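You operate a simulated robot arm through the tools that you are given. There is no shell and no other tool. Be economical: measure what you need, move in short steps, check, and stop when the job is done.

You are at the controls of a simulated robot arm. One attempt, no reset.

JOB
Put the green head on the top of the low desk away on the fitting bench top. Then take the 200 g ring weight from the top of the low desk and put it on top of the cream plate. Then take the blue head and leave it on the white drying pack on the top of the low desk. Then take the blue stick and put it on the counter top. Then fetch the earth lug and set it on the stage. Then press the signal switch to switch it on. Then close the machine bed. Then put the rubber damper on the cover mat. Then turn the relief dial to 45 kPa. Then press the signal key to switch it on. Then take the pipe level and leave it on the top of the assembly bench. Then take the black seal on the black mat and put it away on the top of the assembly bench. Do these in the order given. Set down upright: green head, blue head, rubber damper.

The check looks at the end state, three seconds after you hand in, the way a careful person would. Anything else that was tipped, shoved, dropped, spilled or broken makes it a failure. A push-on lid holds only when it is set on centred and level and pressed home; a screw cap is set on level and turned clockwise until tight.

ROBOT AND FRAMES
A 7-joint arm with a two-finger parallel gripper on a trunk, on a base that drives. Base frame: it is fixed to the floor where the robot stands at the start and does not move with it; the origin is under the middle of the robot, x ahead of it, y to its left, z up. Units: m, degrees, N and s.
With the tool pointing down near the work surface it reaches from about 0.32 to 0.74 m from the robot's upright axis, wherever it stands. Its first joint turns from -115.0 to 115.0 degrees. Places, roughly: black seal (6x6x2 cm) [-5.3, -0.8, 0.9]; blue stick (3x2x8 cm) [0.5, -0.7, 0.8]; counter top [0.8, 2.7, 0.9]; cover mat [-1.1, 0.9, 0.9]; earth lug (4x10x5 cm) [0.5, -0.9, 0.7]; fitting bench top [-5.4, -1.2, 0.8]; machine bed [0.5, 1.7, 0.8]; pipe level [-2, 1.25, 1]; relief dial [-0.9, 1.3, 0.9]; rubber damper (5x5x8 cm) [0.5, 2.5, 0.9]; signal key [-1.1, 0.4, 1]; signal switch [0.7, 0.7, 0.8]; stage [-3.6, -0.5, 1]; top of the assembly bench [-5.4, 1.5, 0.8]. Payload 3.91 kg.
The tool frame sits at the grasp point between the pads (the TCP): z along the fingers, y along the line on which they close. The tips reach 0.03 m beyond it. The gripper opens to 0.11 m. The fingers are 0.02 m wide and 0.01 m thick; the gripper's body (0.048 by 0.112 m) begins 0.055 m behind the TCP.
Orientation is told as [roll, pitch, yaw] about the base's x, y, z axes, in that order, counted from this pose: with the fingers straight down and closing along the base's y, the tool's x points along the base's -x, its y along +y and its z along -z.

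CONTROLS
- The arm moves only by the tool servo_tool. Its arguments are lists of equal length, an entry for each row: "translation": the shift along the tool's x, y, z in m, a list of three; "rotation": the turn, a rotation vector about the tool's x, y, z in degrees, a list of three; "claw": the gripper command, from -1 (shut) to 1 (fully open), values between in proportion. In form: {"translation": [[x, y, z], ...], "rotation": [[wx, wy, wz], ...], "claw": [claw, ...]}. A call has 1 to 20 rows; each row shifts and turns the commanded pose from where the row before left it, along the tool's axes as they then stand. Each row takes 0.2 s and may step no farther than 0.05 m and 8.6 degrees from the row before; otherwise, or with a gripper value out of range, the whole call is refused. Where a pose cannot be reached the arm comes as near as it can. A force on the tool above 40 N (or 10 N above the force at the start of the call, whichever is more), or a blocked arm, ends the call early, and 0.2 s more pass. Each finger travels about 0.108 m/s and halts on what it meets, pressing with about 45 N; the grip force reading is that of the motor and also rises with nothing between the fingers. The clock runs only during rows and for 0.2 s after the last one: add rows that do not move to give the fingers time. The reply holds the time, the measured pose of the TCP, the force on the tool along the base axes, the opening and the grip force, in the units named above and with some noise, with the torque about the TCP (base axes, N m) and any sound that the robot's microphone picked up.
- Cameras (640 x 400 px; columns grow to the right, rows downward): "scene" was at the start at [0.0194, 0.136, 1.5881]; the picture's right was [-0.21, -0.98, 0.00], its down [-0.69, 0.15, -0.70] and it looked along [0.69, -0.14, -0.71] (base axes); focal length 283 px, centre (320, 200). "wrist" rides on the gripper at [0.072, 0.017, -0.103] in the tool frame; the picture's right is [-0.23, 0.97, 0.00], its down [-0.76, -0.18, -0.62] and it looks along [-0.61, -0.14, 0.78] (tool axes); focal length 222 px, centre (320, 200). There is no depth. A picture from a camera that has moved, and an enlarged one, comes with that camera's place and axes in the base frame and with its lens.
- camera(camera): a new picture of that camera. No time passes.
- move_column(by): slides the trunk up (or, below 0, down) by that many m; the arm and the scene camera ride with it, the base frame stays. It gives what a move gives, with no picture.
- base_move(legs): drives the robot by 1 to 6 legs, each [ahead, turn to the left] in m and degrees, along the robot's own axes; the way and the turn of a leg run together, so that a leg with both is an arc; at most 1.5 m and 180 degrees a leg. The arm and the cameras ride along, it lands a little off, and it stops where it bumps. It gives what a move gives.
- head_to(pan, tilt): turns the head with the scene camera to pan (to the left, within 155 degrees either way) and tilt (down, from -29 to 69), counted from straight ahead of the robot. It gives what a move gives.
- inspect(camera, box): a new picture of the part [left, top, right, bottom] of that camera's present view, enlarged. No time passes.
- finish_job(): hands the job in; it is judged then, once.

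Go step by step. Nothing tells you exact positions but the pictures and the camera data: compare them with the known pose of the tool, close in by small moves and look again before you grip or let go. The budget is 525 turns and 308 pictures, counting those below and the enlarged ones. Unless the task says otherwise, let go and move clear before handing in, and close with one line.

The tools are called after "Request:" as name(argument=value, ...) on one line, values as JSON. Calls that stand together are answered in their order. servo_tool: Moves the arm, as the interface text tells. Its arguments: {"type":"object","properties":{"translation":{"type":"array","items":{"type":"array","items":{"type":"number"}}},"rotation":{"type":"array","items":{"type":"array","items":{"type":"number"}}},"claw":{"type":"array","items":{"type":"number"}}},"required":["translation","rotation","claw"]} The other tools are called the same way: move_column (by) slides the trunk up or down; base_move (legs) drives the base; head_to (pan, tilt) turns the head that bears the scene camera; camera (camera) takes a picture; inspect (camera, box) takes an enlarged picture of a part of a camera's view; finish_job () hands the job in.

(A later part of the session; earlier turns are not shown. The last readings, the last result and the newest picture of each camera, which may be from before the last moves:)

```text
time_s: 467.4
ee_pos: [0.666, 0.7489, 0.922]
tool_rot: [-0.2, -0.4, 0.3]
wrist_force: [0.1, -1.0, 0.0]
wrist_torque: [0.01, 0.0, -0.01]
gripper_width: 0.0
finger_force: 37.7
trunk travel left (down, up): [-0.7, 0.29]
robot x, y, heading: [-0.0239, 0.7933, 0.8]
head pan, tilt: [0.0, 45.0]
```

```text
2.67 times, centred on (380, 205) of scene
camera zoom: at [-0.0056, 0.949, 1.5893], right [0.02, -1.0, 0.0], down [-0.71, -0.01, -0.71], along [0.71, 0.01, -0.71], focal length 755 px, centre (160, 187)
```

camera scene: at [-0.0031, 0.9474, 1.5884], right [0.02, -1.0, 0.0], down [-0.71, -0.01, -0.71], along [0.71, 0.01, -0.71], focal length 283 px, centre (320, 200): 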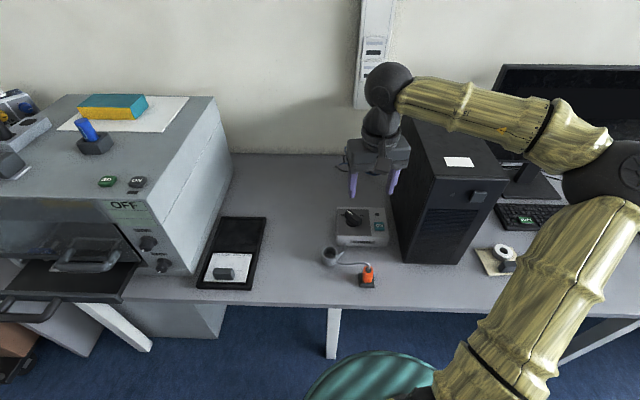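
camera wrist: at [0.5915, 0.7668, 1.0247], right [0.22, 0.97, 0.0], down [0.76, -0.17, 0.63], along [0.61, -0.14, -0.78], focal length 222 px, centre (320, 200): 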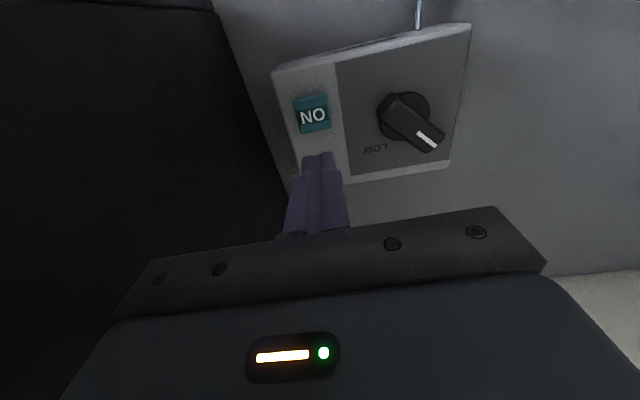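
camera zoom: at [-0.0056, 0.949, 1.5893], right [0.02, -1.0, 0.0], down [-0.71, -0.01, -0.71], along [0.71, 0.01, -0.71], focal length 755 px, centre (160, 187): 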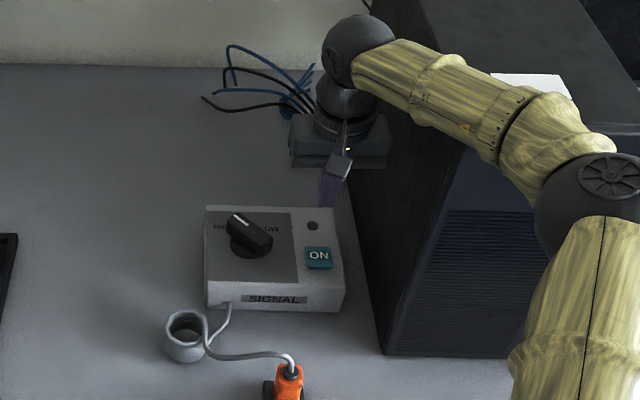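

The forearm passes very close to the PC, and the small pose shift suggests it may be touching. I'll rise at once and check the PC.

Request:
servo_tool(translation=[[0, 0, -0.045], [0, 0, -0.045], [0, 0, -0.045], [0, 0, -0.045], [0, 0, -0.045], [0, 0, -0.045], [0, 0, 0]], rotation=[[0, 0, 0], [0, 0, 0], [0, 0, 0], [0, 0, 0], [0, 0, 0], [0, 0, 0], [0, 0, 0]], claw=[-1, -1, -1, -1, -1, -1, -1])

Request:
camera(camera="scene")

```text
time_s: 469.0
ee_pos: [0.6661, 0.7474, 1.1866]
tool_rot: [0.0, 0.1, 0.2]
wrist_force: [0.1, 0.1, -0.6]
wrist_torque: [-0.07, 0.03, 0.01]
gripper_width: 0.0
finger_force: 37.8
trunk travel left (down, up): [-0.7, 0.29]
robot x, y, heading: [-0.0233, 0.7943, 1.2]
head pan, tilt: [0.0, 45.0]
```

```text
172 pictures are left
camera scene: at [-0.0028, 0.9472, 1.5884], right [0.02, -1.0, 0.0], down [-0.71, -0.01, -0.71], along [0.71, 0.01, -0.71], focal length 283 px, centre (320, 200)
```

scene: 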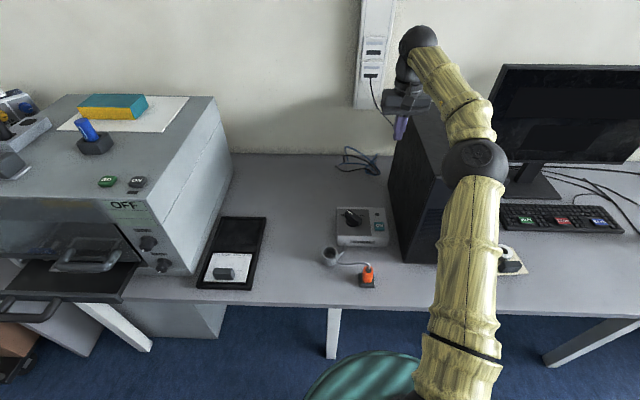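

The PC hasn't moved. I'll reposition to the left and approach at an angle so the forearm stays clear of the PC.

Request:
servo_tool(translation=[[0.045, 0.01, 0], [0.045, 0.01, 0], [0.045, 0.01, 0], [0.045, 0.01, 0], [0.03, 0.01, 0], [0, 0, 0]], rotation=[[0, 0, 0], [0, 0, 0], [0, 0, 0], [0, 0, 0], [0, 0, 0], [0, 0, 0]], claw=[-1, -1, -1, -1, -1, -1])

Request:
base_move(legs=[[0, 82], [0.22, 0], [0, -108]])

Request:
move_column(by=0.15)

Request:
camera(camera="scene")

```text
time_s: 470.4
ee_pos: [0.4538, 0.797, 1.1903]
tool_rot: [0.1, 0.1, 0.2]
wrist_force: [0.1, 0.7, -0.4]
wrist_torque: [-0.03, 0.03, 0.03]
gripper_width: 0.0
finger_force: 37.2
trunk travel left (down, up): [-0.7, 0.29]
robot x, y, heading: [-0.024, 0.7935, 1.3]
head pan, tilt: [0.0, 45.0]
```

```text
time_s: 480.1
ee_pos: [0.4384, 0.8095, 1.1899]
tool_rot: [-0.1, 0.1, -25.9]
wrist_force: [0.3, -0.3, -0.4]
wrist_torque: [-0.01, -0.01, 0.04]
gripper_width: 0.0001
finger_force: 37.8
trunk travel left (down, up): [-0.7, 0.29]
robot x, y, heading: [0.0065, 1.0147, -25.2]
head pan, tilt: [0.0, 45.0]
```

```text
time_s: 481.8
ee_pos: [0.4388, 0.8085, 1.3413]
tool_rot: [-0.2, 0.0, -25.9]
wrist_force: [-0.3, 0.2, 0.2]
wrist_torque: [0.01, -0.03, -0.01]
gripper_width: 0.0
finger_force: 38.0
trunk travel left (down, up): [-0.85, 0.14]
robot x, y, heading: [0.0063, 1.017, -25.1]
head pan, tilt: [0.0, 45.0]
```

```text
171 pictures are left
camera scene: at [0.0925, 1.1448, 1.7383], right [-0.42, -0.91, 0.0], down [-0.64, 0.3, -0.71], along [0.64, -0.3, -0.71], focal length 283 px, centre (320, 200)
```

scene: 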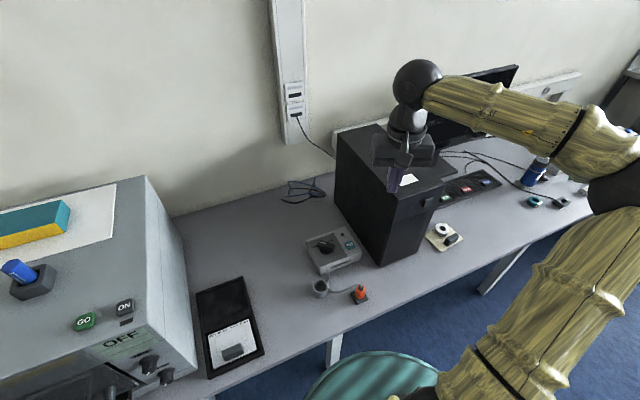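

I'll square the hand, move over the button at height, and look before descending.

Request:
servo_tool(translation=[[0, 0, 0], [0, 0, 0], [0, 0, 0], [-0.045, -0.0125, 0], [-0.045, -0.0125, 0], [-0.045, -0.0125, 0], [-0.045, -0.0125, 0], [-0.045, -0.0125, 0], [0, 0, 0.045], [0, 0, 0.045], [0, 0, 0.045], [0, 0, 0.045], [0, 0, 0]], rotation=[[0, 0, -8.6], [0, 0, -8.6], [0, 0, -8.6], [0, 0, 0], [0, 0, 0], [0, 0, 0], [0, 0, 0], [0, 0, 0], [0, 0, 0], [0, 0, 0], [0, 0, 0], [0, 0, 0], [0, 0, 0]], claw=[-1, -1, -1, -1, -1, -1, -1, -1, -1, -1, -1, -1, -1])

Request:
camera(camera="scene")

Request:
camera(camera="wrist")

```text
time_s: 484.6
ee_pos: [0.6368, 0.7681, 1.1505]
tool_rot: [0.0, 0.1, -0.1]
wrist_force: [0.5, 0.0, -0.5]
wrist_torque: [0.0, -0.02, 0.0]
gripper_width: 0.0
finger_force: 38.3
out of reach, approached as far as the arm can: row 8
trunk travel left (down, up): [-0.85, 0.14]
robot x, y, heading: [0.0089, 1.0171, -25.3]
head pan, tilt: [0.0, 45.0]
```

```text
170 pictures are left
camera scene: at [0.0921, 1.1449, 1.7384], right [-0.42, -0.91, 0.0], down [-0.64, 0.3, -0.71], along [0.64, -0.3, -0.71], focal length 283 px, centre (320, 200)
```

scene: 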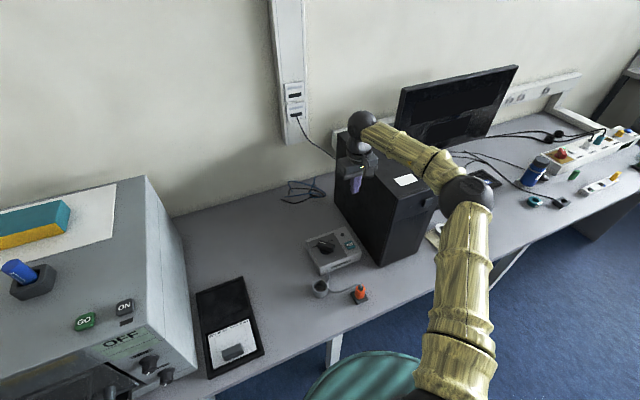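

```text
169 pictures are left
camera wrist: at [0.5654, 0.7861, 1.2535], right [0.23, 0.97, 0.0], down [0.76, -0.18, 0.62], along [0.61, -0.14, -0.78], focal length 222 px, centre (320, 200)
```

wrist: 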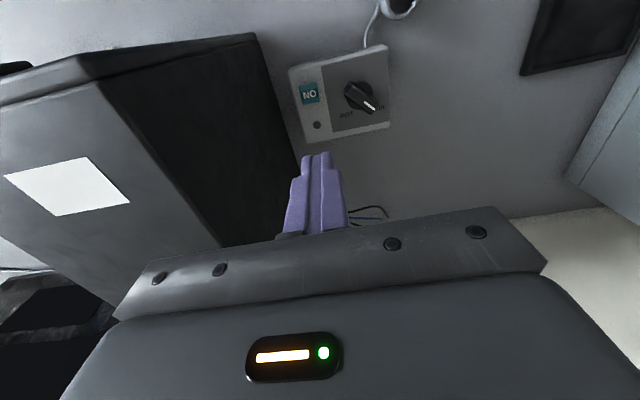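

The forearm now lies in front-left of the PC with clearance. The reach limit came from the raised trunk, so I'll lower it 0.15 and then approach the button.

Request:
move_column(by=-0.15)

Request:
servo_tool(translation=[[-0.014, -0.012, 0], [-0.013, -0.012, 0], [0, 0, 0]], rotation=[[0, 0, 0], [0, 0, 0], [0, 0, 0]], claw=[-1, -1, -1])

Request:
camera(camera="scene")

Request:
camera(camera="wrist")

```text
time_s: 486.4
ee_pos: [0.6372, 0.7685, 1.001]
tool_rot: [0.0, 0.1, -0.1]
wrist_force: [0.2, -0.5, -0.4]
wrist_torque: [-0.01, -0.02, 0.04]
gripper_width: 0.0
finger_force: 38.2
trunk travel left (down, up): [-0.7, 0.29]
robot x, y, heading: [0.0083, 1.0122, -25.2]
head pan, tilt: [0.0, 45.0]
```

```text
time_s: 487.2
ee_pos: [0.6643, 0.7464, 1.0009]
tool_rot: [0.1, 0.1, 0.1]
wrist_force: [0.2, 0.2, 0.5]
wrist_torque: [-0.03, -0.03, -0.01]
gripper_width: 0.0001
finger_force: 38.0
trunk travel left (down, up): [-0.7, 0.29]
robot x, y, heading: [0.0049, 1.0197, -25.3]
head pan, tilt: [0.0, 45.0]
```

```text
168 pictures are left
camera scene: at [0.0924, 1.1449, 1.5884], right [-0.42, -0.91, 0.0], down [-0.64, 0.3, -0.71], along [0.64, -0.3, -0.71], focal length 283 px, centre (320, 200)
```

scene: 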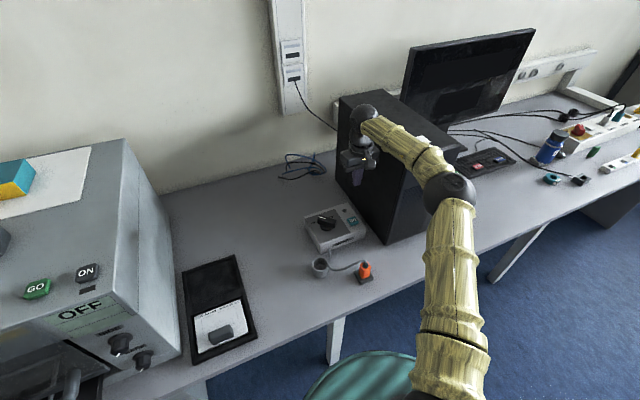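

```text
167 pictures are left
camera wrist: at [0.592, 0.7634, 1.1047], right [0.23, 0.97, 0.0], down [0.76, -0.18, 0.62], along [0.61, -0.14, -0.78], focal length 222 px, centre (320, 200)
```

wrist: 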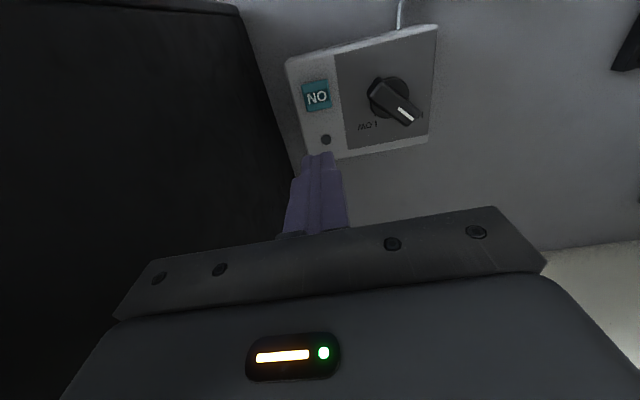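

The tip is aligned over the button within 3 mm. I'll descend most of the way and check.

Request:
servo_tool(translation=[[-0.002, -0.002, 0.04], [0, 0, 0.04], [0, 0, 0.04], [0, 0, 0.04], [0, 0, 0]], rotation=[[0, 0, 0], [0, 0, 0], [0, 0, 0], [0, 0, 0], [0, 0, 0]], claw=[-1, -1, -1, -1, -1])

Request:
camera(camera="wrist")

Request:
camera(camera="scene")

```text
time_s: 488.4
ee_pos: [0.666, 0.7421, 0.8409]
tool_rot: [0.0, 0.1, -0.1]
wrist_force: [-0.3, 0.6, -0.1]
wrist_torque: [0.0, 0.03, -0.01]
gripper_width: 0.0
finger_force: 37.4
trunk travel left (down, up): [-0.7, 0.29]
robot x, y, heading: [0.0055, 1.0149, -25.2]
head pan, tilt: [0.0, 45.0]
```

```text
166 pictures are left
camera wrist: at [0.5939, 0.7593, 0.9433], right [0.23, 0.97, 0.0], down [0.76, -0.18, 0.62], along [0.61, -0.14, -0.78], focal length 222 px, centre (320, 200)
```

wrist: 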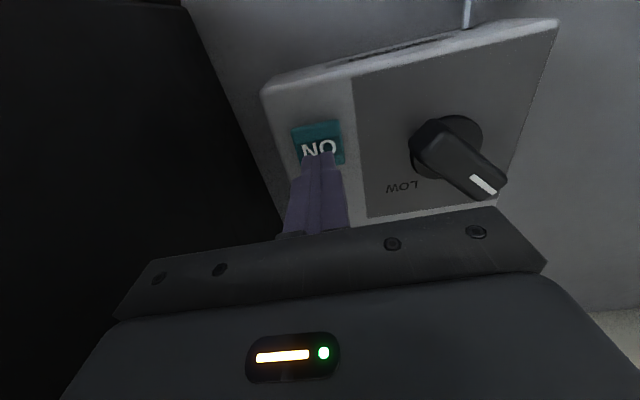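

```text
165 pictures are left
camera scene: at [0.0924, 1.145, 1.5884], right [-0.42, -0.91, 0.0], down [-0.64, 0.3, -0.71], along [0.64, -0.3, -0.71], focal length 283 px, centre (320, 200)
```

scene: 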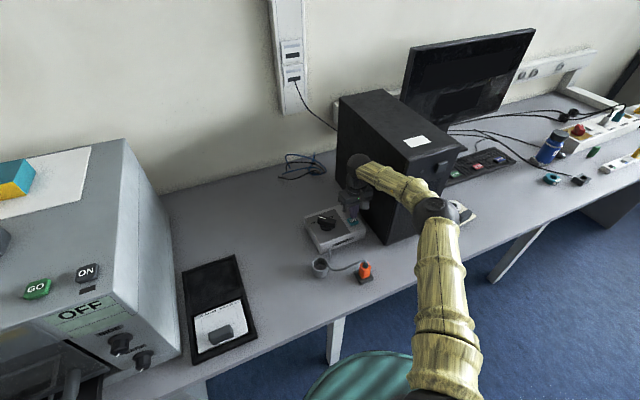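

No contact with the PC. I'll press down gently.

Request:
servo_tool(translation=[[0, 0, 0.01], [0, 0, 0.006], [0, 0, 0.004], [0, 0, 0.003], [0, 0, 0.003], [0, 0, 0.003], [0, 0, 0.003], [0, 0, 0]], rotation=[[0, 0, 0], [0, 0, 0], [0, 0, 0], [0, 0, 0], [0, 0, 0], [0, 0, 0], [0, 0, 0], [0, 0, 0]], claw=[-1, -1, -1, -1, -1, -1, -1, -1])

Request:
inspect(camera="scene", box=[290, 170, 400, 270])

```text
time_s: 490.2
ee_pos: [0.6668, 0.7421, 0.8124]
tool_rot: [-0.2, -0.3, 0.0]
wrist_force: [11.8, -4.0, 35.5]
wrist_torque: [-0.1, -0.29, 0.0]
gripper_width: 0.0003
finger_force: 38.4
trunk travel left (down, up): [-0.7, 0.29]
robot x, y, heading: [0.0061, 1.0131, -25.0]
head pan, tilt: [0.0, 45.0]
heard: click
```

```text
4.00 times, centred on (345, 220) of scene
camera zoom: at [0.0896, 1.1463, 1.5887], right [-0.42, -0.91, 0.0], down [-0.64, 0.3, -0.71], along [0.64, -0.3, -0.71], focal length 1132 px, centre (220, 120)
```

zoom: 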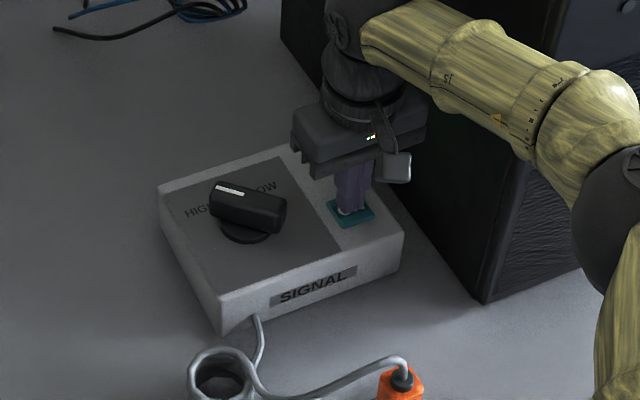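

A click was heard. I'll rise and check the indicator.

Request:
servo_tool(translation=[[0, 0, -0.04], [0, 0, -0.05], [0, 0, -0.05], [0, 0, -0.05], [0, 0, -0.05], [0, 0, -0.05], [0, 0, -0.05], [0, 0, 0]], rotation=[[0, 0, 0], [0, 0, 0], [0, 0, 0], [0, 0, 0], [0, 0, 0], [0, 0, 0], [0, 0, 0], [0, 0, 0]], claw=[-1, -1, -1, -1, -1, -1, -1, -1])

Request:
inspect(camera="scene", box=[290, 170, 400, 270])

```text
time_s: 492.0
ee_pos: [0.637, 0.7318, 1.1069]
tool_rot: [0.1, 0.1, 0.0]
wrist_force: [-0.4, -0.9, -0.3]
wrist_torque: [0.01, 0.0, 0.01]
gripper_width: 0.0
finger_force: 37.5
out of reach, approached as far as the arm can: row 5, 6, 7
trunk travel left (down, up): [-0.7, 0.29]
robot x, y, heading: [0.0117, 1.0126, -25.0]
head pan, tilt: [0.0, 45.0]
```

```text
4.00 times, centred on (345, 220) of scene
camera zoom: at [0.0933, 1.1437, 1.5884], right [-0.42, -0.91, 0.0], down [-0.64, 0.3, -0.71], along [0.64, -0.3, -0.71], focal length 1132 px, centre (220, 120)
```

zoom: 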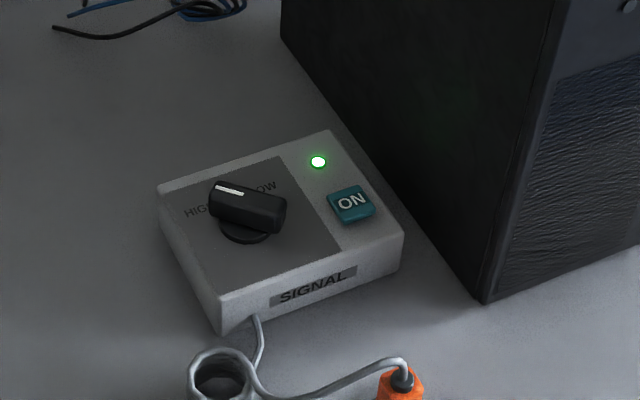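

The indicator is green: signal switch on. Next is closing the machine bed; I'll retract and drive in front of the machine.

Request:
servo_tool(translation=[[0.045, 0.01, -0.01], [0.045, 0.01, -0.01], [0.045, 0.01, 0], [0.045, 0.01, 0], [0, 0, 0]], rotation=[[0, 0, 0], [0, 0, 0], [0, 0, 0], [0, 0, 0], [0, 0, 0]], claw=[-1, -1, -1, -1, -1])

Request:
base_move(legs=[[-0.25, 0], [0, 115], [0.6, 0], [0, -90]])

Request:
camera(camera="scene")

Request:
camera(camera="wrist")

```text
time_s: 493.2
ee_pos: [0.4562, 0.7713, 1.126]
tool_rot: [0.0, 0.1, -0.1]
wrist_force: [0.9, -0.6, -0.1]
wrist_torque: [-0.01, -0.01, 0.02]
gripper_width: 0.0
finger_force: 37.9
trunk travel left (down, up): [-0.7, 0.29]
robot x, y, heading: [0.0086, 1.0167, -24.9]
head pan, tilt: [0.0, 45.0]
```

```text
time_s: 506.7
ee_pos: [0.2945, 1.6816, 1.1273]
tool_rot: [0.0, 0.1, 23.2]
wrist_force: [-0.3, 0.2, 0.2]
wrist_torque: [-0.01, -0.02, -0.03]
gripper_width: 0.0
finger_force: 37.3
trunk travel left (down, up): [-0.7, 0.29]
robot x, y, heading: [-0.2113, 1.7296, -2.1]
head pan, tilt: [0.0, 45.0]
```

```text
162 pictures are left
camera scene: at [-0.1864, 1.8809, 1.5884], right [-0.03, -1.0, 0.0], down [-0.71, 0.02, -0.71], along [0.71, -0.02, -0.71], focal length 283 px, centre (320, 200)
```

scene: 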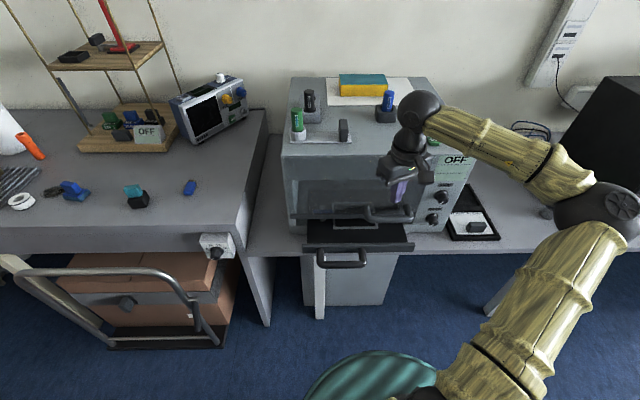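

```text
161 pictures are left
camera wrist: at [0.2221, 1.6691, 1.2297], right [-0.18, 0.98, 0.0], down [0.77, 0.14, 0.62], along [0.61, 0.11, -0.78], focal length 222 px, centre (320, 200)
```

wrist: 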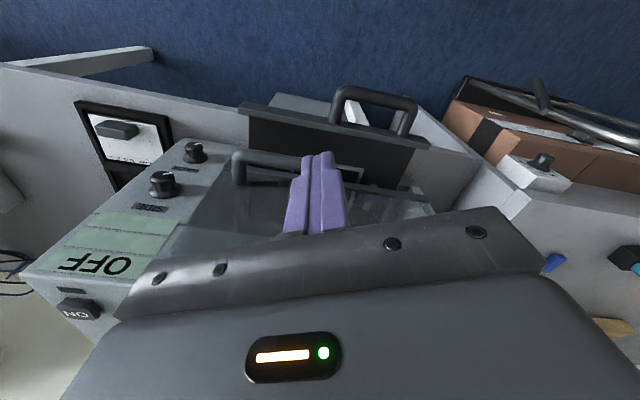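

Request:
inspect(camera="scene", box=[270, 140, 450, 280])

```text
2.86 times, centred on (360, 210) of scene
camera zoom: at [-0.1864, 1.8809, 1.5884], right [-0.03, -1.0, 0.0], down [-0.71, 0.02, -0.71], along [0.71, -0.02, -0.71], focal length 809 px, centre (206, 171)
```

zoom: 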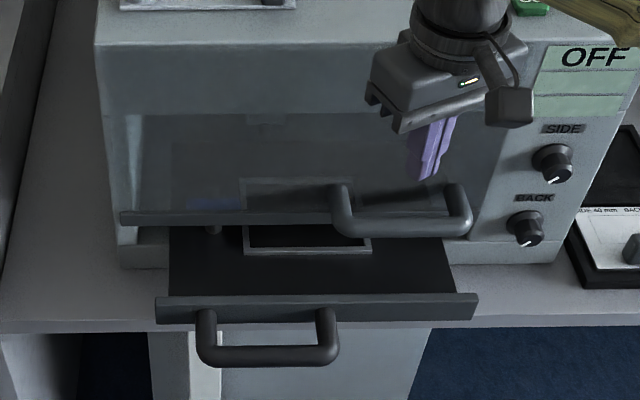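

The bed's front handle bar is at about (0.303, 1.79, 0.797), with the glass door handle above and to the right. I'll bring the closed fingers down in front of the bar.

Request:
servo_tool(translation=[[0, 0, 0], [0, 0, 0], [0, 0, 0], [0.02, 0.038, 0], [0.02, 0.038, 0], [0.015, 0.038, 0], [0, 0, 0.045], [0, 0, 0.045], [0, 0, 0.045], [0, 0, 0.045], [0, 0, 0.045], [0, 0, 0]], rotation=[[0, 0, 8.4], [0, 0, 8.4], [0, 0, 8.4], [0, 0, 0], [0, 0, 0], [0, 0, 0], [0, 0, 0], [0, 0, 0], [0, 0, 0], [0, 0, 0], [0, 0, 0], [0, 0, 0]], claw=[-1, -1, -1, -1, -1, -1, -1, -1, -1, -1, -1, -1])

Request:
camera(camera="wrist")

Request:
inspect(camera="scene", box=[270, 140, 450, 280])

```text
time_s: 509.3
ee_pos: [0.2428, 1.7984, 0.9028]
tool_rot: [0.0, 0.1, -2.0]
wrist_force: [-0.4, 0.6, -0.4]
wrist_torque: [-0.02, -0.03, 0.0]
gripper_width: 0.0
finger_force: 37.8
trunk travel left (down, up): [-0.7, 0.29]
robot x, y, heading: [-0.2109, 1.7296, -1.7]
head pan, tilt: [0.0, 45.0]
```

```text
159 pictures are left
camera wrist: at [0.1709, 1.8192, 1.006], right [0.26, 0.97, 0.0], down [0.76, -0.2, 0.62], along [0.6, -0.16, -0.78], focal length 222 px, centre (320, 200)
```

wrist: 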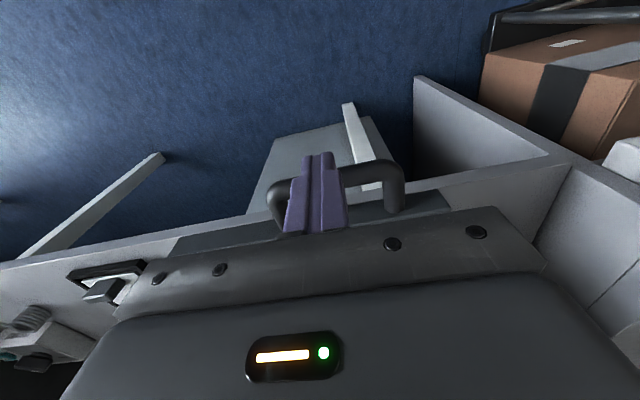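

```text
2.86 times, centred on (360, 210) of scene
camera zoom: at [-0.1864, 1.881, 1.5884], right [-0.03, -1.0, 0.0], down [-0.71, 0.02, -0.71], along [0.71, -0.02, -0.71], focal length 809 px, centre (206, 171)
```

zoom: 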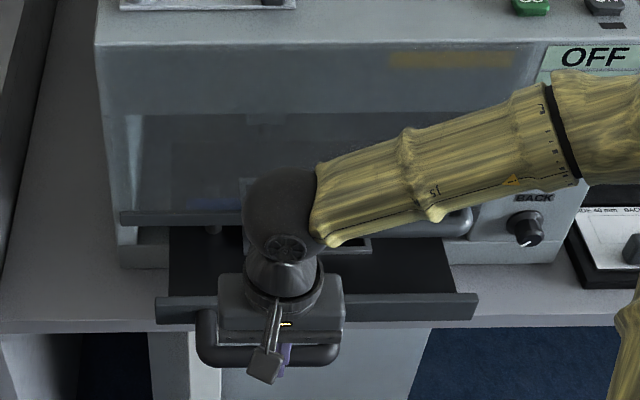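

The fingers are in front of the bar with about 3 cm to spare. I'll descend to z 0.80.

Request:
servo_tool(translation=[[0.006, 0, 0.04], [0, 0, 0.04], [0, 0, 0.02], [0, 0, 0]], rotation=[[0, 0, 0], [0, 0, 0], [0, 0, 0], [0, 0, 0]], claw=[-1, -1, -1, -1])

Request:
camera(camera="wrist")

```text
time_s: 510.3
ee_pos: [0.2408, 1.7969, 0.8025]
tool_rot: [0.0, 0.2, -1.9]
wrist_force: [-0.1, -0.3, -0.6]
wrist_torque: [0.0, 0.01, 0.01]
gripper_width: 0.0
finger_force: 37.4
trunk travel left (down, up): [-0.7, 0.29]
robot x, y, heading: [-0.2158, 1.7287, -1.8]
head pan, tilt: [0.0, 45.0]
```

```text
157 pictures are left
camera wrist: at [0.1692, 1.8175, 0.9046], right [0.26, 0.97, 0.0], down [0.76, -0.2, 0.62], along [0.6, -0.16, -0.78], focal length 222 px, centre (320, 200)
```

wrist: 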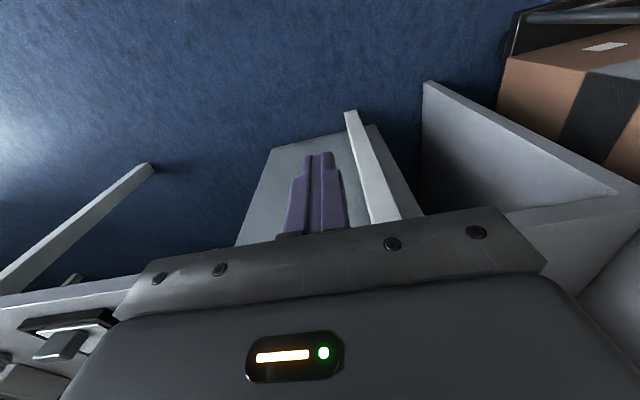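

Now I'll push forward (+x) in 1 cm steps.

Request:
servo_tool(translation=[[-0.01, 0, 0], [-0.01, 0, 0], [-0.01, 0, 0], [-0.01, 0, 0], [-0.01, 0, 0], [-0.01, 0, 0], [-0.01, 0, 0], [-0.01, 0, 0], [0, 0, 0]], rotation=[[0, 0, 0], [0, 0, 0], [0, 0, 0], [0, 0, 0], [0, 0, 0], [0, 0, 0], [0, 0, 0], [0, 0, 0], [0, 0, 0]], claw=[-1, -1, -1, -1, -1, -1, -1, -1, -1])

Request:
inspect(camera="scene", box=[270, 140, 450, 280])

```text
time_s: 512.3
ee_pos: [0.3166, 1.7943, 0.8023]
tool_rot: [-0.1, 0.1, -2.1]
wrist_force: [-1.3, -0.3, 1.8]
wrist_torque: [-0.01, 0.02, 0.01]
gripper_width: 0.0
finger_force: 37.8
trunk travel left (down, up): [-0.7, 0.29]
robot x, y, heading: [-0.211, 1.7247, -2.0]
head pan, tilt: [0.0, 45.0]
```

```text
2.86 times, centred on (360, 210) of scene
camera zoom: at [-0.1865, 1.8811, 1.5884], right [-0.03, -1.0, 0.0], down [-0.71, 0.02, -0.71], along [0.71, -0.02, -0.71], focal length 809 px, centre (206, 171)
```

zoom: 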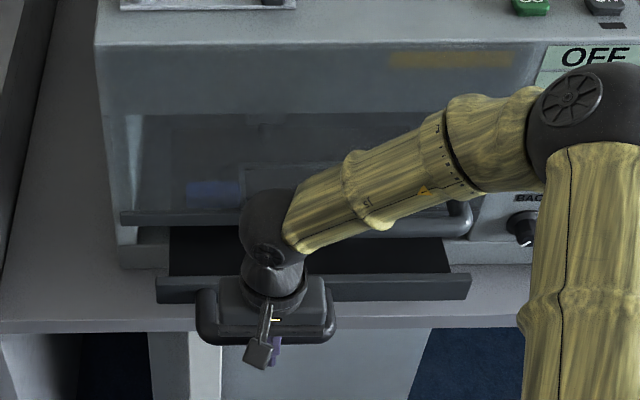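

The bed is moving in smoothly. I'll continue.

Request:
servo_tool(translation=[[-0.01, 0, 0], [-0.01, 0, 0], [-0.01, 0, 0], [-0.01, 0, 0], [-0.01, 0, 0], [0, 0, 0]], rotation=[[0, 0, 0], [0, 0, 0], [0, 0, 0], [0, 0, 0], [0, 0, 0], [0, 0, 0]], claw=[-1, -1, -1, -1, -1, -1])

Request:
inspect(camera="scene", box=[270, 140, 450, 280])

```text
time_s: 513.7
ee_pos: [0.3671, 1.7938, 0.8016]
tool_rot: [0.0, 0.0, -2.0]
wrist_force: [0.0, 0.2, 1.0]
wrist_torque: [0.01, -0.02, -0.02]
gripper_width: 0.0
finger_force: 38.0
trunk travel left (down, up): [-0.7, 0.29]
robot x, y, heading: [-0.2077, 1.7286, -1.8]
head pan, tilt: [0.0, 45.0]
```

```text
2.86 times, centred on (360, 210) of scene
camera zoom: at [-0.1864, 1.8811, 1.5884], right [-0.03, -1.0, 0.0], down [-0.71, 0.02, -0.71], along [0.71, -0.02, -0.71], focal length 809 px, centre (206, 171)
```

zoom: 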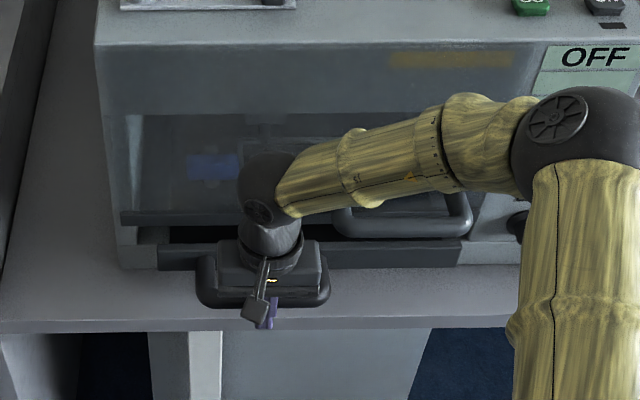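

Nearly flush. I'll go on in 4 mm steps.

Request:
servo_tool(translation=[[-0.005, 0, 0], [-0.005, 0, 0], [-0.004, 0, 0], [-0.004, 0, 0], [0, 0, 0]], rotation=[[0, 0, 0], [0, 0, 0], [0, 0, 0], [0, 0, 0], [0, 0, 0]], claw=[-1, -1, -1, -1, -1])

Request:
inspect(camera="scene", box=[270, 140, 450, 280])

```text
time_s: 514.9
ee_pos: [0.3846, 1.7931, 0.8027]
tool_rot: [-0.1, 0.2, -2.0]
wrist_force: [-2.7, 0.1, -0.3]
wrist_torque: [0.0, 0.02, 0.02]
gripper_width: 0.0
finger_force: 38.0
trunk travel left (down, up): [-0.7, 0.29]
robot x, y, heading: [-0.2121, 1.7323, -1.9]
head pan, tilt: [0.0, 45.0]
```

```text
2.86 times, centred on (360, 210) of scene
camera zoom: at [-0.1865, 1.8812, 1.5884], right [-0.03, -1.0, 0.0], down [-0.71, 0.02, -0.71], along [0.71, -0.02, -0.71], focal length 809 px, centre (206, 171)
```

zoom: 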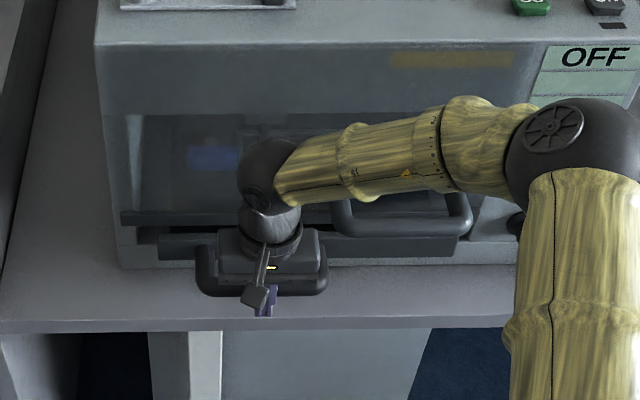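

Request:
servo_tool(translation=[[-0.004, 0, 0], [-0.004, 0, 0], [-0.004, 0, 0], [-0.004, 0, 0], [0, 0, 0]], rotation=[[0, 0, 0], [0, 0, 0], [0, 0, 0], [0, 0, 0], [0, 0, 0]], claw=[-1, -1, -1, -1, -1])

Request:
inspect(camera="scene", box=[270, 140, 450, 280])

```text
time_s: 516.1
ee_pos: [0.4018, 1.7916, 0.8018]
tool_rot: [-0.2, 0.1, -2.0]
wrist_force: [-0.8, 0.0, -0.9]
wrist_torque: [-0.05, 0.02, 0.04]
gripper_width: 0.0001
finger_force: 37.6
trunk travel left (down, up): [-0.7, 0.29]
robot x, y, heading: [-0.2124, 1.7311, -1.8]
head pan, tilt: [0.0, 45.0]
```

```text
2.86 times, centred on (360, 210) of scene
camera zoom: at [-0.1865, 1.8811, 1.5884], right [-0.03, -1.0, 0.0], down [-0.71, 0.02, -0.71], along [0.71, -0.02, -0.71], focal length 809 px, centre (206, 171)
```

zoom: 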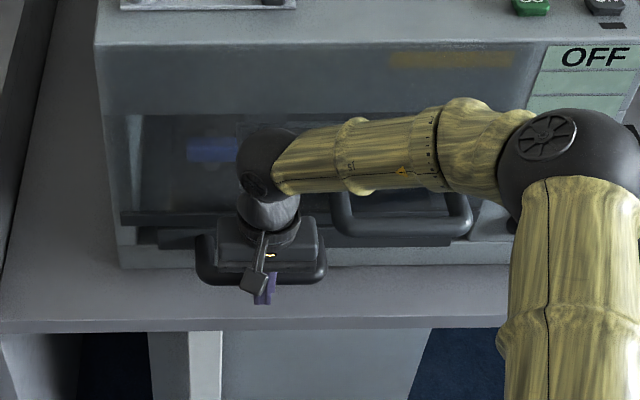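

Request:
servo_tool(translation=[[-0.004, 0, 0], [-0.004, 0, 0], [-0.004, 0, 0], [-0.004, 0, 0], [0, 0, 0]], rotation=[[0, 0, 0], [0, 0, 0], [0, 0, 0], [0, 0, 0], [0, 0, 0]], claw=[-1, -1, -1, -1, -1])

Request:
inspect(camera="scene", box=[270, 140, 450, 280])

```text
time_s: 517.3
ee_pos: [0.4125, 1.792, 0.8019]
tool_rot: [0.0, 0.3, -2.0]
wrist_force: [-25.8, -0.4, 1.3]
wrist_torque: [-0.04, 0.18, 0.04]
gripper_width: 0.0
finger_force: 37.8
trunk travel left (down, up): [-0.7, 0.29]
robot x, y, heading: [-0.2131, 1.7275, -2.3]
head pan, tilt: [0.0, 45.0]
```

```text
2.86 times, centred on (360, 210) of scene
camera zoom: at [-0.1898, 1.8809, 1.5884], right [-0.03, -1.0, 0.0], down [-0.71, 0.02, -0.71], along [0.71, -0.02, -0.71], focal length 809 px, centre (206, 171)
```

zoom: 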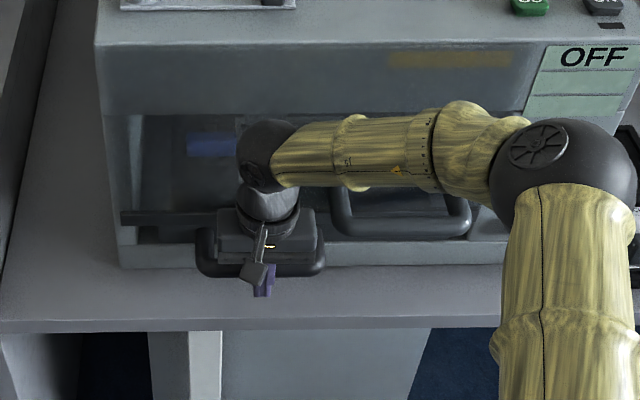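

Solid resistance near the fingertips means the bed hit its end stop. I'll back off and verify.

Request:
servo_tool(translation=[[0.03, 0, 0], [0.045, 0, 0], [0.045, 0, 0], [0.04, 0, 0], [0, 0, -0.045], [0, 0, -0.045], [0, 0, -0.045], [0, 0, -0.045], [0, 0, -0.045], [0, 0, -0.045], [0, 0, -0.045], [0, 0, 0]], rotation=[[0, 0, 0], [0, 0, 0], [0, 0, 0], [0, 0, 0], [0, 0, 0], [0, 0, 0], [0, 0, 0], [0, 0, 0], [0, 0, 0], [0, 0, 0], [0, 0, 0], [0, 0, 0]], claw=[-1, -1, -1, -1, -1, -1, -1, -1, -1, -1, -1, -1])

Request:
inspect(camera="scene", box=[270, 140, 450, 280])

```text
time_s: 519.9
ee_pos: [0.2618, 1.7967, 1.1131]
tool_rot: [0.0, 0.0, -2.0]
wrist_force: [0.5, -0.3, 0.5]
wrist_torque: [0.02, -0.02, -0.02]
gripper_width: 0.0001
finger_force: 37.7
trunk travel left (down, up): [-0.7, 0.29]
robot x, y, heading: [-0.2123, 1.7289, -1.9]
head pan, tilt: [0.0, 45.0]
```

```text
2.86 times, centred on (360, 210) of scene
camera zoom: at [-0.1863, 1.8811, 1.5884], right [-0.03, -1.0, 0.0], down [-0.71, 0.02, -0.71], along [0.71, -0.02, -0.71], focal length 809 px, centre (206, 171)
```

zoom: 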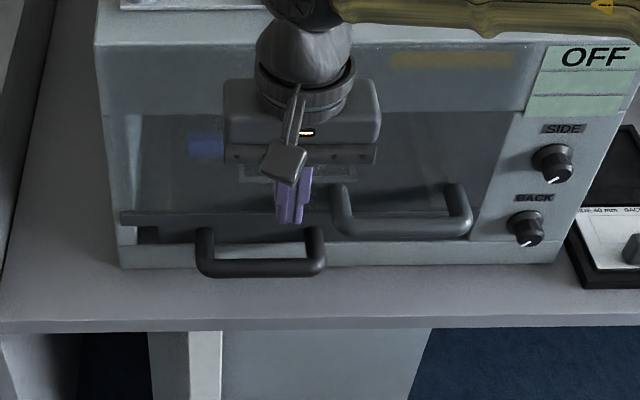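

The bed is fully closed. Next is the rubber damper (black with teal top) on the counter; I'll drive up to it.

Request:
base_move(legs=[[0, 92], [0.55, 0], [0, -89], [0.15, 0]])

Request:
head_to(pan=10, tilt=45)

Request:
camera(camera="scene")

Request:
camera(camera="wrist")

```text
time_s: 531.6
ee_pos: [0.414, 2.3804, 1.1119]
tool_rot: [-0.1, 0.2, 2.3]
wrist_force: [-0.2, -0.3, -0.6]
wrist_torque: [0.0, 0.02, -0.04]
gripper_width: 0.0001
finger_force: 37.5
trunk travel left (down, up): [-0.7, 0.29]
robot x, y, heading: [-0.054, 2.2781, 2.5]
head pan, tilt: [0.0, 45.0]
```

```text
time_s: 532.3
ee_pos: [0.4128, 2.3803, 1.1118]
tool_rot: [0.0, 0.1, 2.3]
wrist_force: [-0.4, -0.1, 0.5]
wrist_torque: [0.01, -0.02, 0.02]
gripper_width: 0.0001
finger_force: 37.6
trunk travel left (down, up): [-0.7, 0.29]
robot x, y, heading: [-0.0556, 2.277, 2.4]
head pan, tilt: [10.0, 45.0]
```

```text
150 pictures are left
camera scene: at [-0.0412, 2.4446, 1.5884], right [0.21, -0.98, 0.0], down [-0.69, -0.15, -0.71], along [0.69, 0.15, -0.71], focal length 283 px, centre (320, 200)
```

scene: 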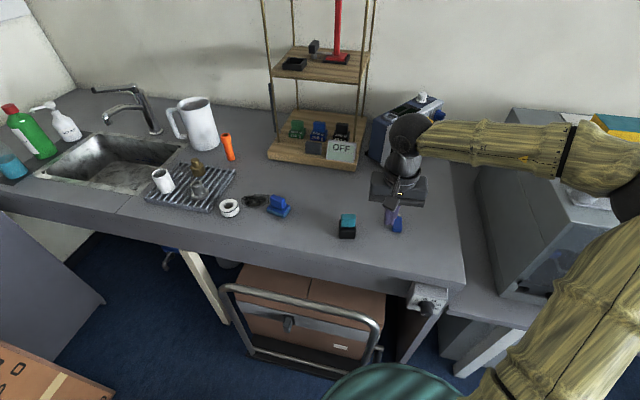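

```text
149 pictures are left
camera wrist: at [0.3399, 2.3949, 1.2151], right [0.19, 0.98, 0.0], down [0.77, -0.15, 0.62], along [0.61, -0.12, -0.78], focal length 222 px, centre (320, 200)
```

wrist: 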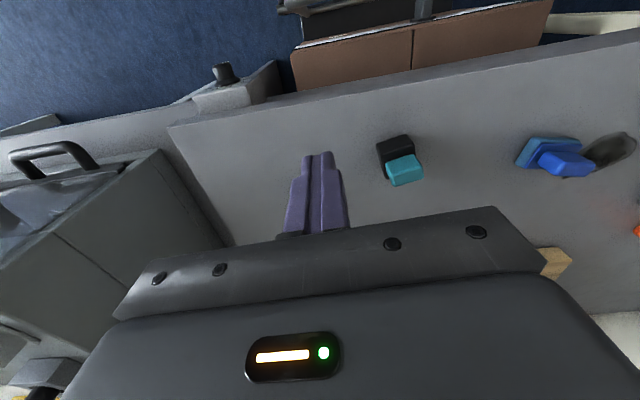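

The damper's teal top is at about (0.514, 2.478). I'll move above it.

Request:
servo_tool(translation=[[-0.026, 0.0235, 0.02], [-0.026, 0.0235, 0.02], [-0.026, 0.0235, 0.02], [-0.027, 0.0235, 0.02], [0, 0, 0]], rotation=[[0, 0, 0], [0, 0, 0], [0, 0, 0], [0, 0, 0], [0, 0, 0]], claw=[0.3, 0.3, 0.3, 0.3, 0.3])

Request:
inspect(camera="wrist", box=[200, 60, 440, 220])

Request:
inspect(camera="scene", box=[280, 160, 440, 270])

```text
time_s: 533.5
ee_pos: [0.5143, 2.4802, 1.0294]
tool_rot: [-0.1, 0.1, 2.3]
wrist_force: [-0.4, -0.5, -0.4]
wrist_torque: [0.0, 0.02, 0.0]
gripper_width: 0.0713
finger_force: 0.1
trunk travel left (down, up): [-0.7, 0.29]
robot x, y, heading: [-0.0554, 2.2788, 2.3]
head pan, tilt: [10.0, 45.0]
```

```text
2.50 times, centred on (320, 140) of wrist
camera zoom: at [0.4428, 2.4941, 1.1318], right [0.19, 0.98, 0.0], down [0.77, -0.15, 0.62], along [0.61, -0.12, -0.78], focal length 555 px, centre (320, 350)
```

zoom: 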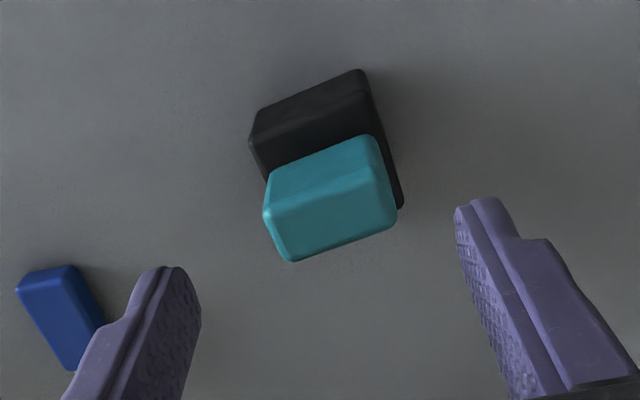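

```text
3.64 times, centred on (360, 215) of scene
camera zoom: at [-0.0416, 2.4445, 1.5884], right [0.21, -0.98, 0.0], down [-0.69, -0.15, -0.71], along [0.69, 0.15, -0.71], focal length 1029 px, centre (174, 146)
```

zoom: 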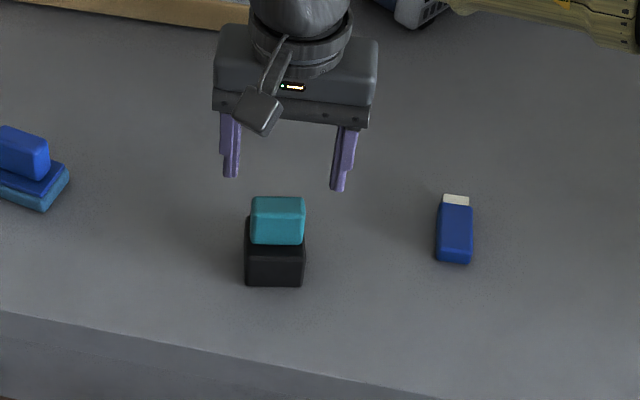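

I'll align yaw about 8°, open a bit more, and descend to grip the 5 cm black body, then check before closing.

Request:
servo_tool(translation=[[-0.008, 0.001, 0.02], [0, 0, 0.04], [0, 0, 0.03], [0, 0, 0]], rotation=[[0, 0, -8], [0, 0, 0], [0, 0, 0], [0, 0, 0]], claw=[0.6, 0.6, 0.6, 0.6])

Request:
camera(camera="wrist")

Request:
inspect(camera="scene", box=[280, 160, 440, 270])

```text
time_s: 534.5
ee_pos: [0.5209, 2.4787, 0.9427]
tool_rot: [-0.1, 0.1, 10.4]
wrist_force: [0.1, -0.1, -0.8]
wrist_torque: [0.01, 0.03, 0.0]
gripper_width: 0.0881
finger_force: 0.0
trunk travel left (down, up): [-0.7, 0.29]
robot x, y, heading: [-0.055, 2.2754, 2.3]
head pan, tilt: [10.0, 45.0]
```

```text
146 pictures are left
camera wrist: at [0.4466, 2.4834, 1.0454], right [0.05, 1.0, 0.0], down [0.78, -0.04, 0.62], along [0.62, -0.03, -0.78], focal length 222 px, centre (320, 200)
```

wrist: 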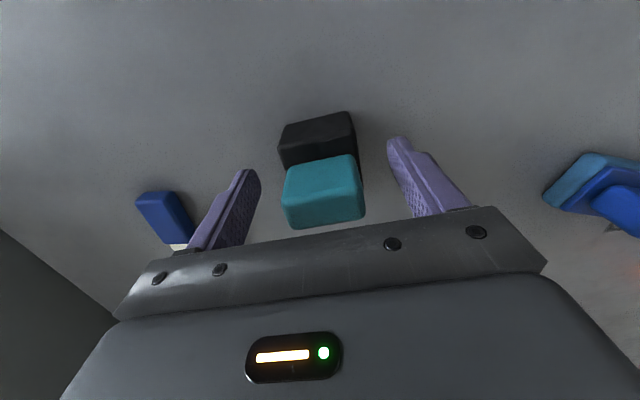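

```text
3.64 times, centred on (360, 215) of scene
camera zoom: at [-0.0413, 2.4447, 1.5884], right [0.22, -0.98, 0.0], down [-0.69, -0.15, -0.71], along [0.69, 0.15, -0.71], focal length 1029 px, centre (174, 146)
```

zoom: 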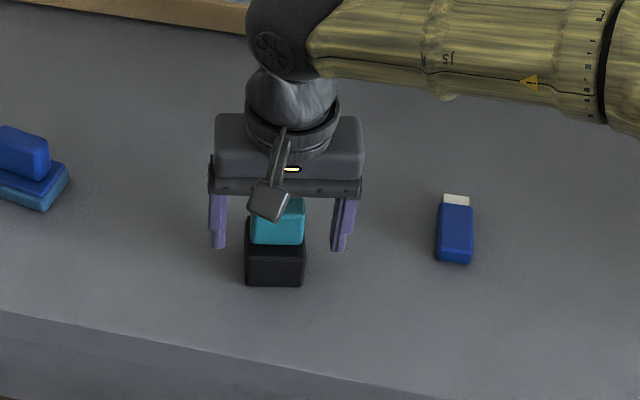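

Centred. I'll lower 2.5 cm and grip.

Request:
servo_tool(translation=[[0, 0.002, 0.015], [0, 0, 0.009], [0, 0, 0], [0, 0, 0], [0, 0, 0], [0, 0, 0]], rotation=[[0, 0, 0], [0, 0, 0], [0, 0, 0], [0, 0, 0], [0, 0, 0], [0, 0, 0]], claw=[0.6, 0.6, -1, -1, -1, -1])

Request:
camera(camera="wrist")

```text
time_s: 535.9
ee_pos: [0.5215, 2.4801, 0.9173]
tool_rot: [0.0, 0.1, 10.3]
wrist_force: [-0.9, -0.1, 0.5]
wrist_torque: [0.05, -0.07, 0.01]
gripper_width: 0.0495
finger_force: 45.1
trunk travel left (down, up): [-0.7, 0.29]
robot x, y, heading: [-0.0562, 2.2733, 2.2]
head pan, tilt: [10.0, 45.0]
```

```text
144 pictures are left
camera wrist: at [0.4473, 2.4848, 1.0208], right [0.05, 1.0, 0.0], down [0.78, -0.04, 0.62], along [0.62, -0.03, -0.78], focal length 222 px, centre (320, 200)
```

wrist: 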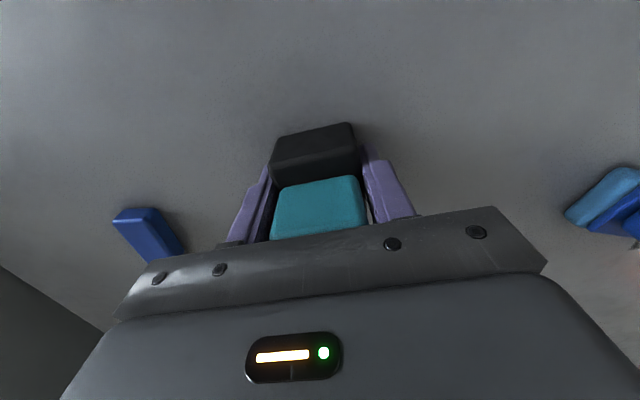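

The damper is gripped. I'll lift, retract, and drive towards the near optical bench, where the cover mat is.

Request:
servo_tool(translation=[[0, 0, -0.03], [0, 0, -0.045], [0, 0, -0.045], [0.03, 0, -0.035], [0.03, -0.01, -0.035], [0.03, -0.02, -0.03], [0.03, -0.02, 0], [0, 0, 0]], rotation=[[0, 0, 0], [0, 0, 0], [0, 0, 0], [0, 0, 0], [0, 0, 0], [0, 0, 0], [0, 0, 0], [0, 0, 0]], claw=[-1, -1, -1, -1, -1, -1, -1, -1])

Request:
base_move(legs=[[0, -107], [1.35, 0]])

Request:
head_to(pan=-60, tilt=35)

Request:
camera(camera="scene")

```text
time_s: 537.7
ee_pos: [0.4137, 2.4122, 1.1387]
tool_rot: [-0.1, 0.1, 10.4]
wrist_force: [-0.7, -0.2, -0.7]
wrist_torque: [0.03, 0.02, 0.01]
gripper_width: 0.0494
finger_force: 45.0
trunk travel left (down, up): [-0.7, 0.29]
robot x, y, heading: [-0.0558, 2.2756, 2.4]
head pan, tilt: [10.0, 45.0]
```

```text
time_s: 548.9
ee_pos: [-0.3578, 0.4658, 1.1391]
tool_rot: [-0.1, 0.1, -95.8]
wrist_force: [-0.5, 0.1, -1.1]
wrist_torque: [-0.01, -0.02, 0.0]
gripper_width: 0.0491
finger_force: 44.9
trunk travel left (down, up): [-0.7, 0.29]
robot x, y, heading: [-0.3614, 0.9539, -103.7]
head pan, tilt: [10.0, 45.0]
```

```text
time_s: 550.3
ee_pos: [-0.3588, 0.4651, 1.1397]
tool_rot: [0.0, 0.1, -95.9]
wrist_force: [-0.3, 0.2, -1.8]
wrist_torque: [0.01, -0.04, 0.0]
gripper_width: 0.0495
finger_force: 45.2
trunk travel left (down, up): [-0.7, 0.29]
robot x, y, heading: [-0.3563, 0.9511, -103.6]
head pan, tilt: [-60.0, 35.0]
```

```text
143 pictures are left
camera scene: at [-0.2803, 0.9496, 1.6032], right [-0.28, 0.96, 0.0], down [0.55, 0.16, -0.82], along [-0.79, -0.23, -0.57], focal length 283 px, centre (320, 200)
```

scene: 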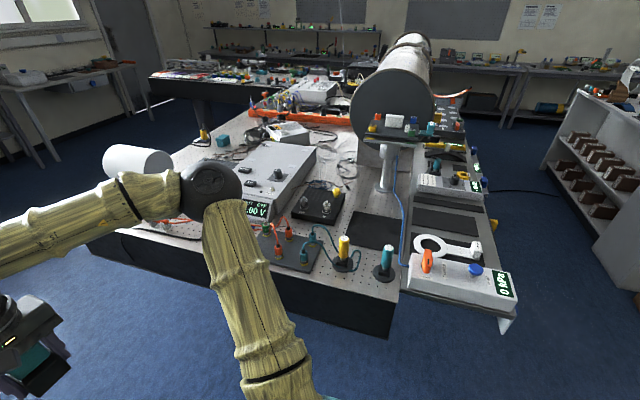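

The cover mat projects at the black mat near pixel (368, 231). I'll zoom in there and on the kPa device.

Request:
inspect(camera="scene", box=[320, 110, 520, 250])

Request:
inspect(camera="scene", box=[380, 220, 530, 330])

```text
2.86 times, centred on (420, 180) of scene
camera zoom: at [-0.2803, 0.9496, 1.6032], right [-0.28, 0.96, 0.0], down [0.55, 0.16, -0.82], along [-0.79, -0.23, -0.57], focal length 809 px, centre (34, 257)
```

zoom: 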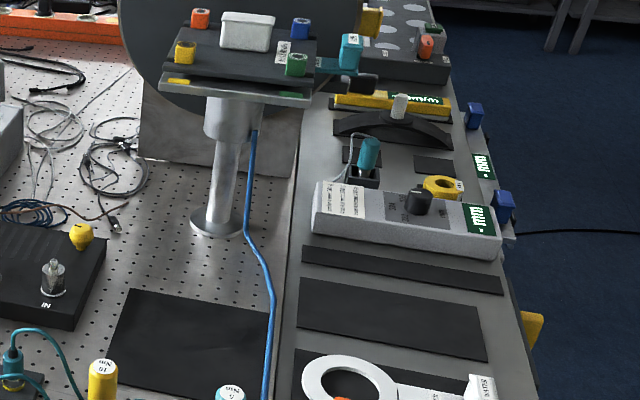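

```text
3.64 times, centred on (455, 275) of scene
camera zoom: at [-0.2803, 0.9496, 1.6032], right [-0.28, 0.96, 0.0], down [0.55, 0.16, -0.82], along [-0.79, -0.23, -0.57], focal length 1029 px, centre (-171, -73)
```

zoom: 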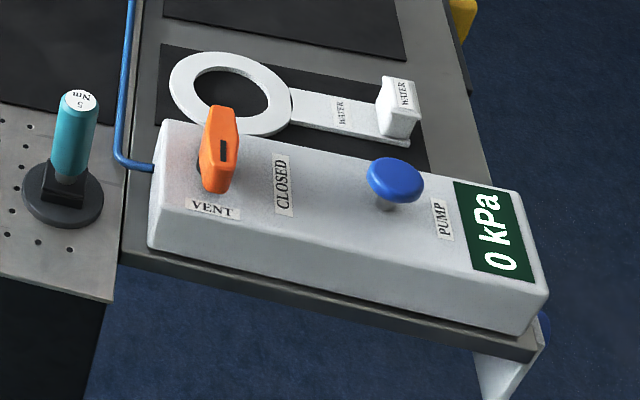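

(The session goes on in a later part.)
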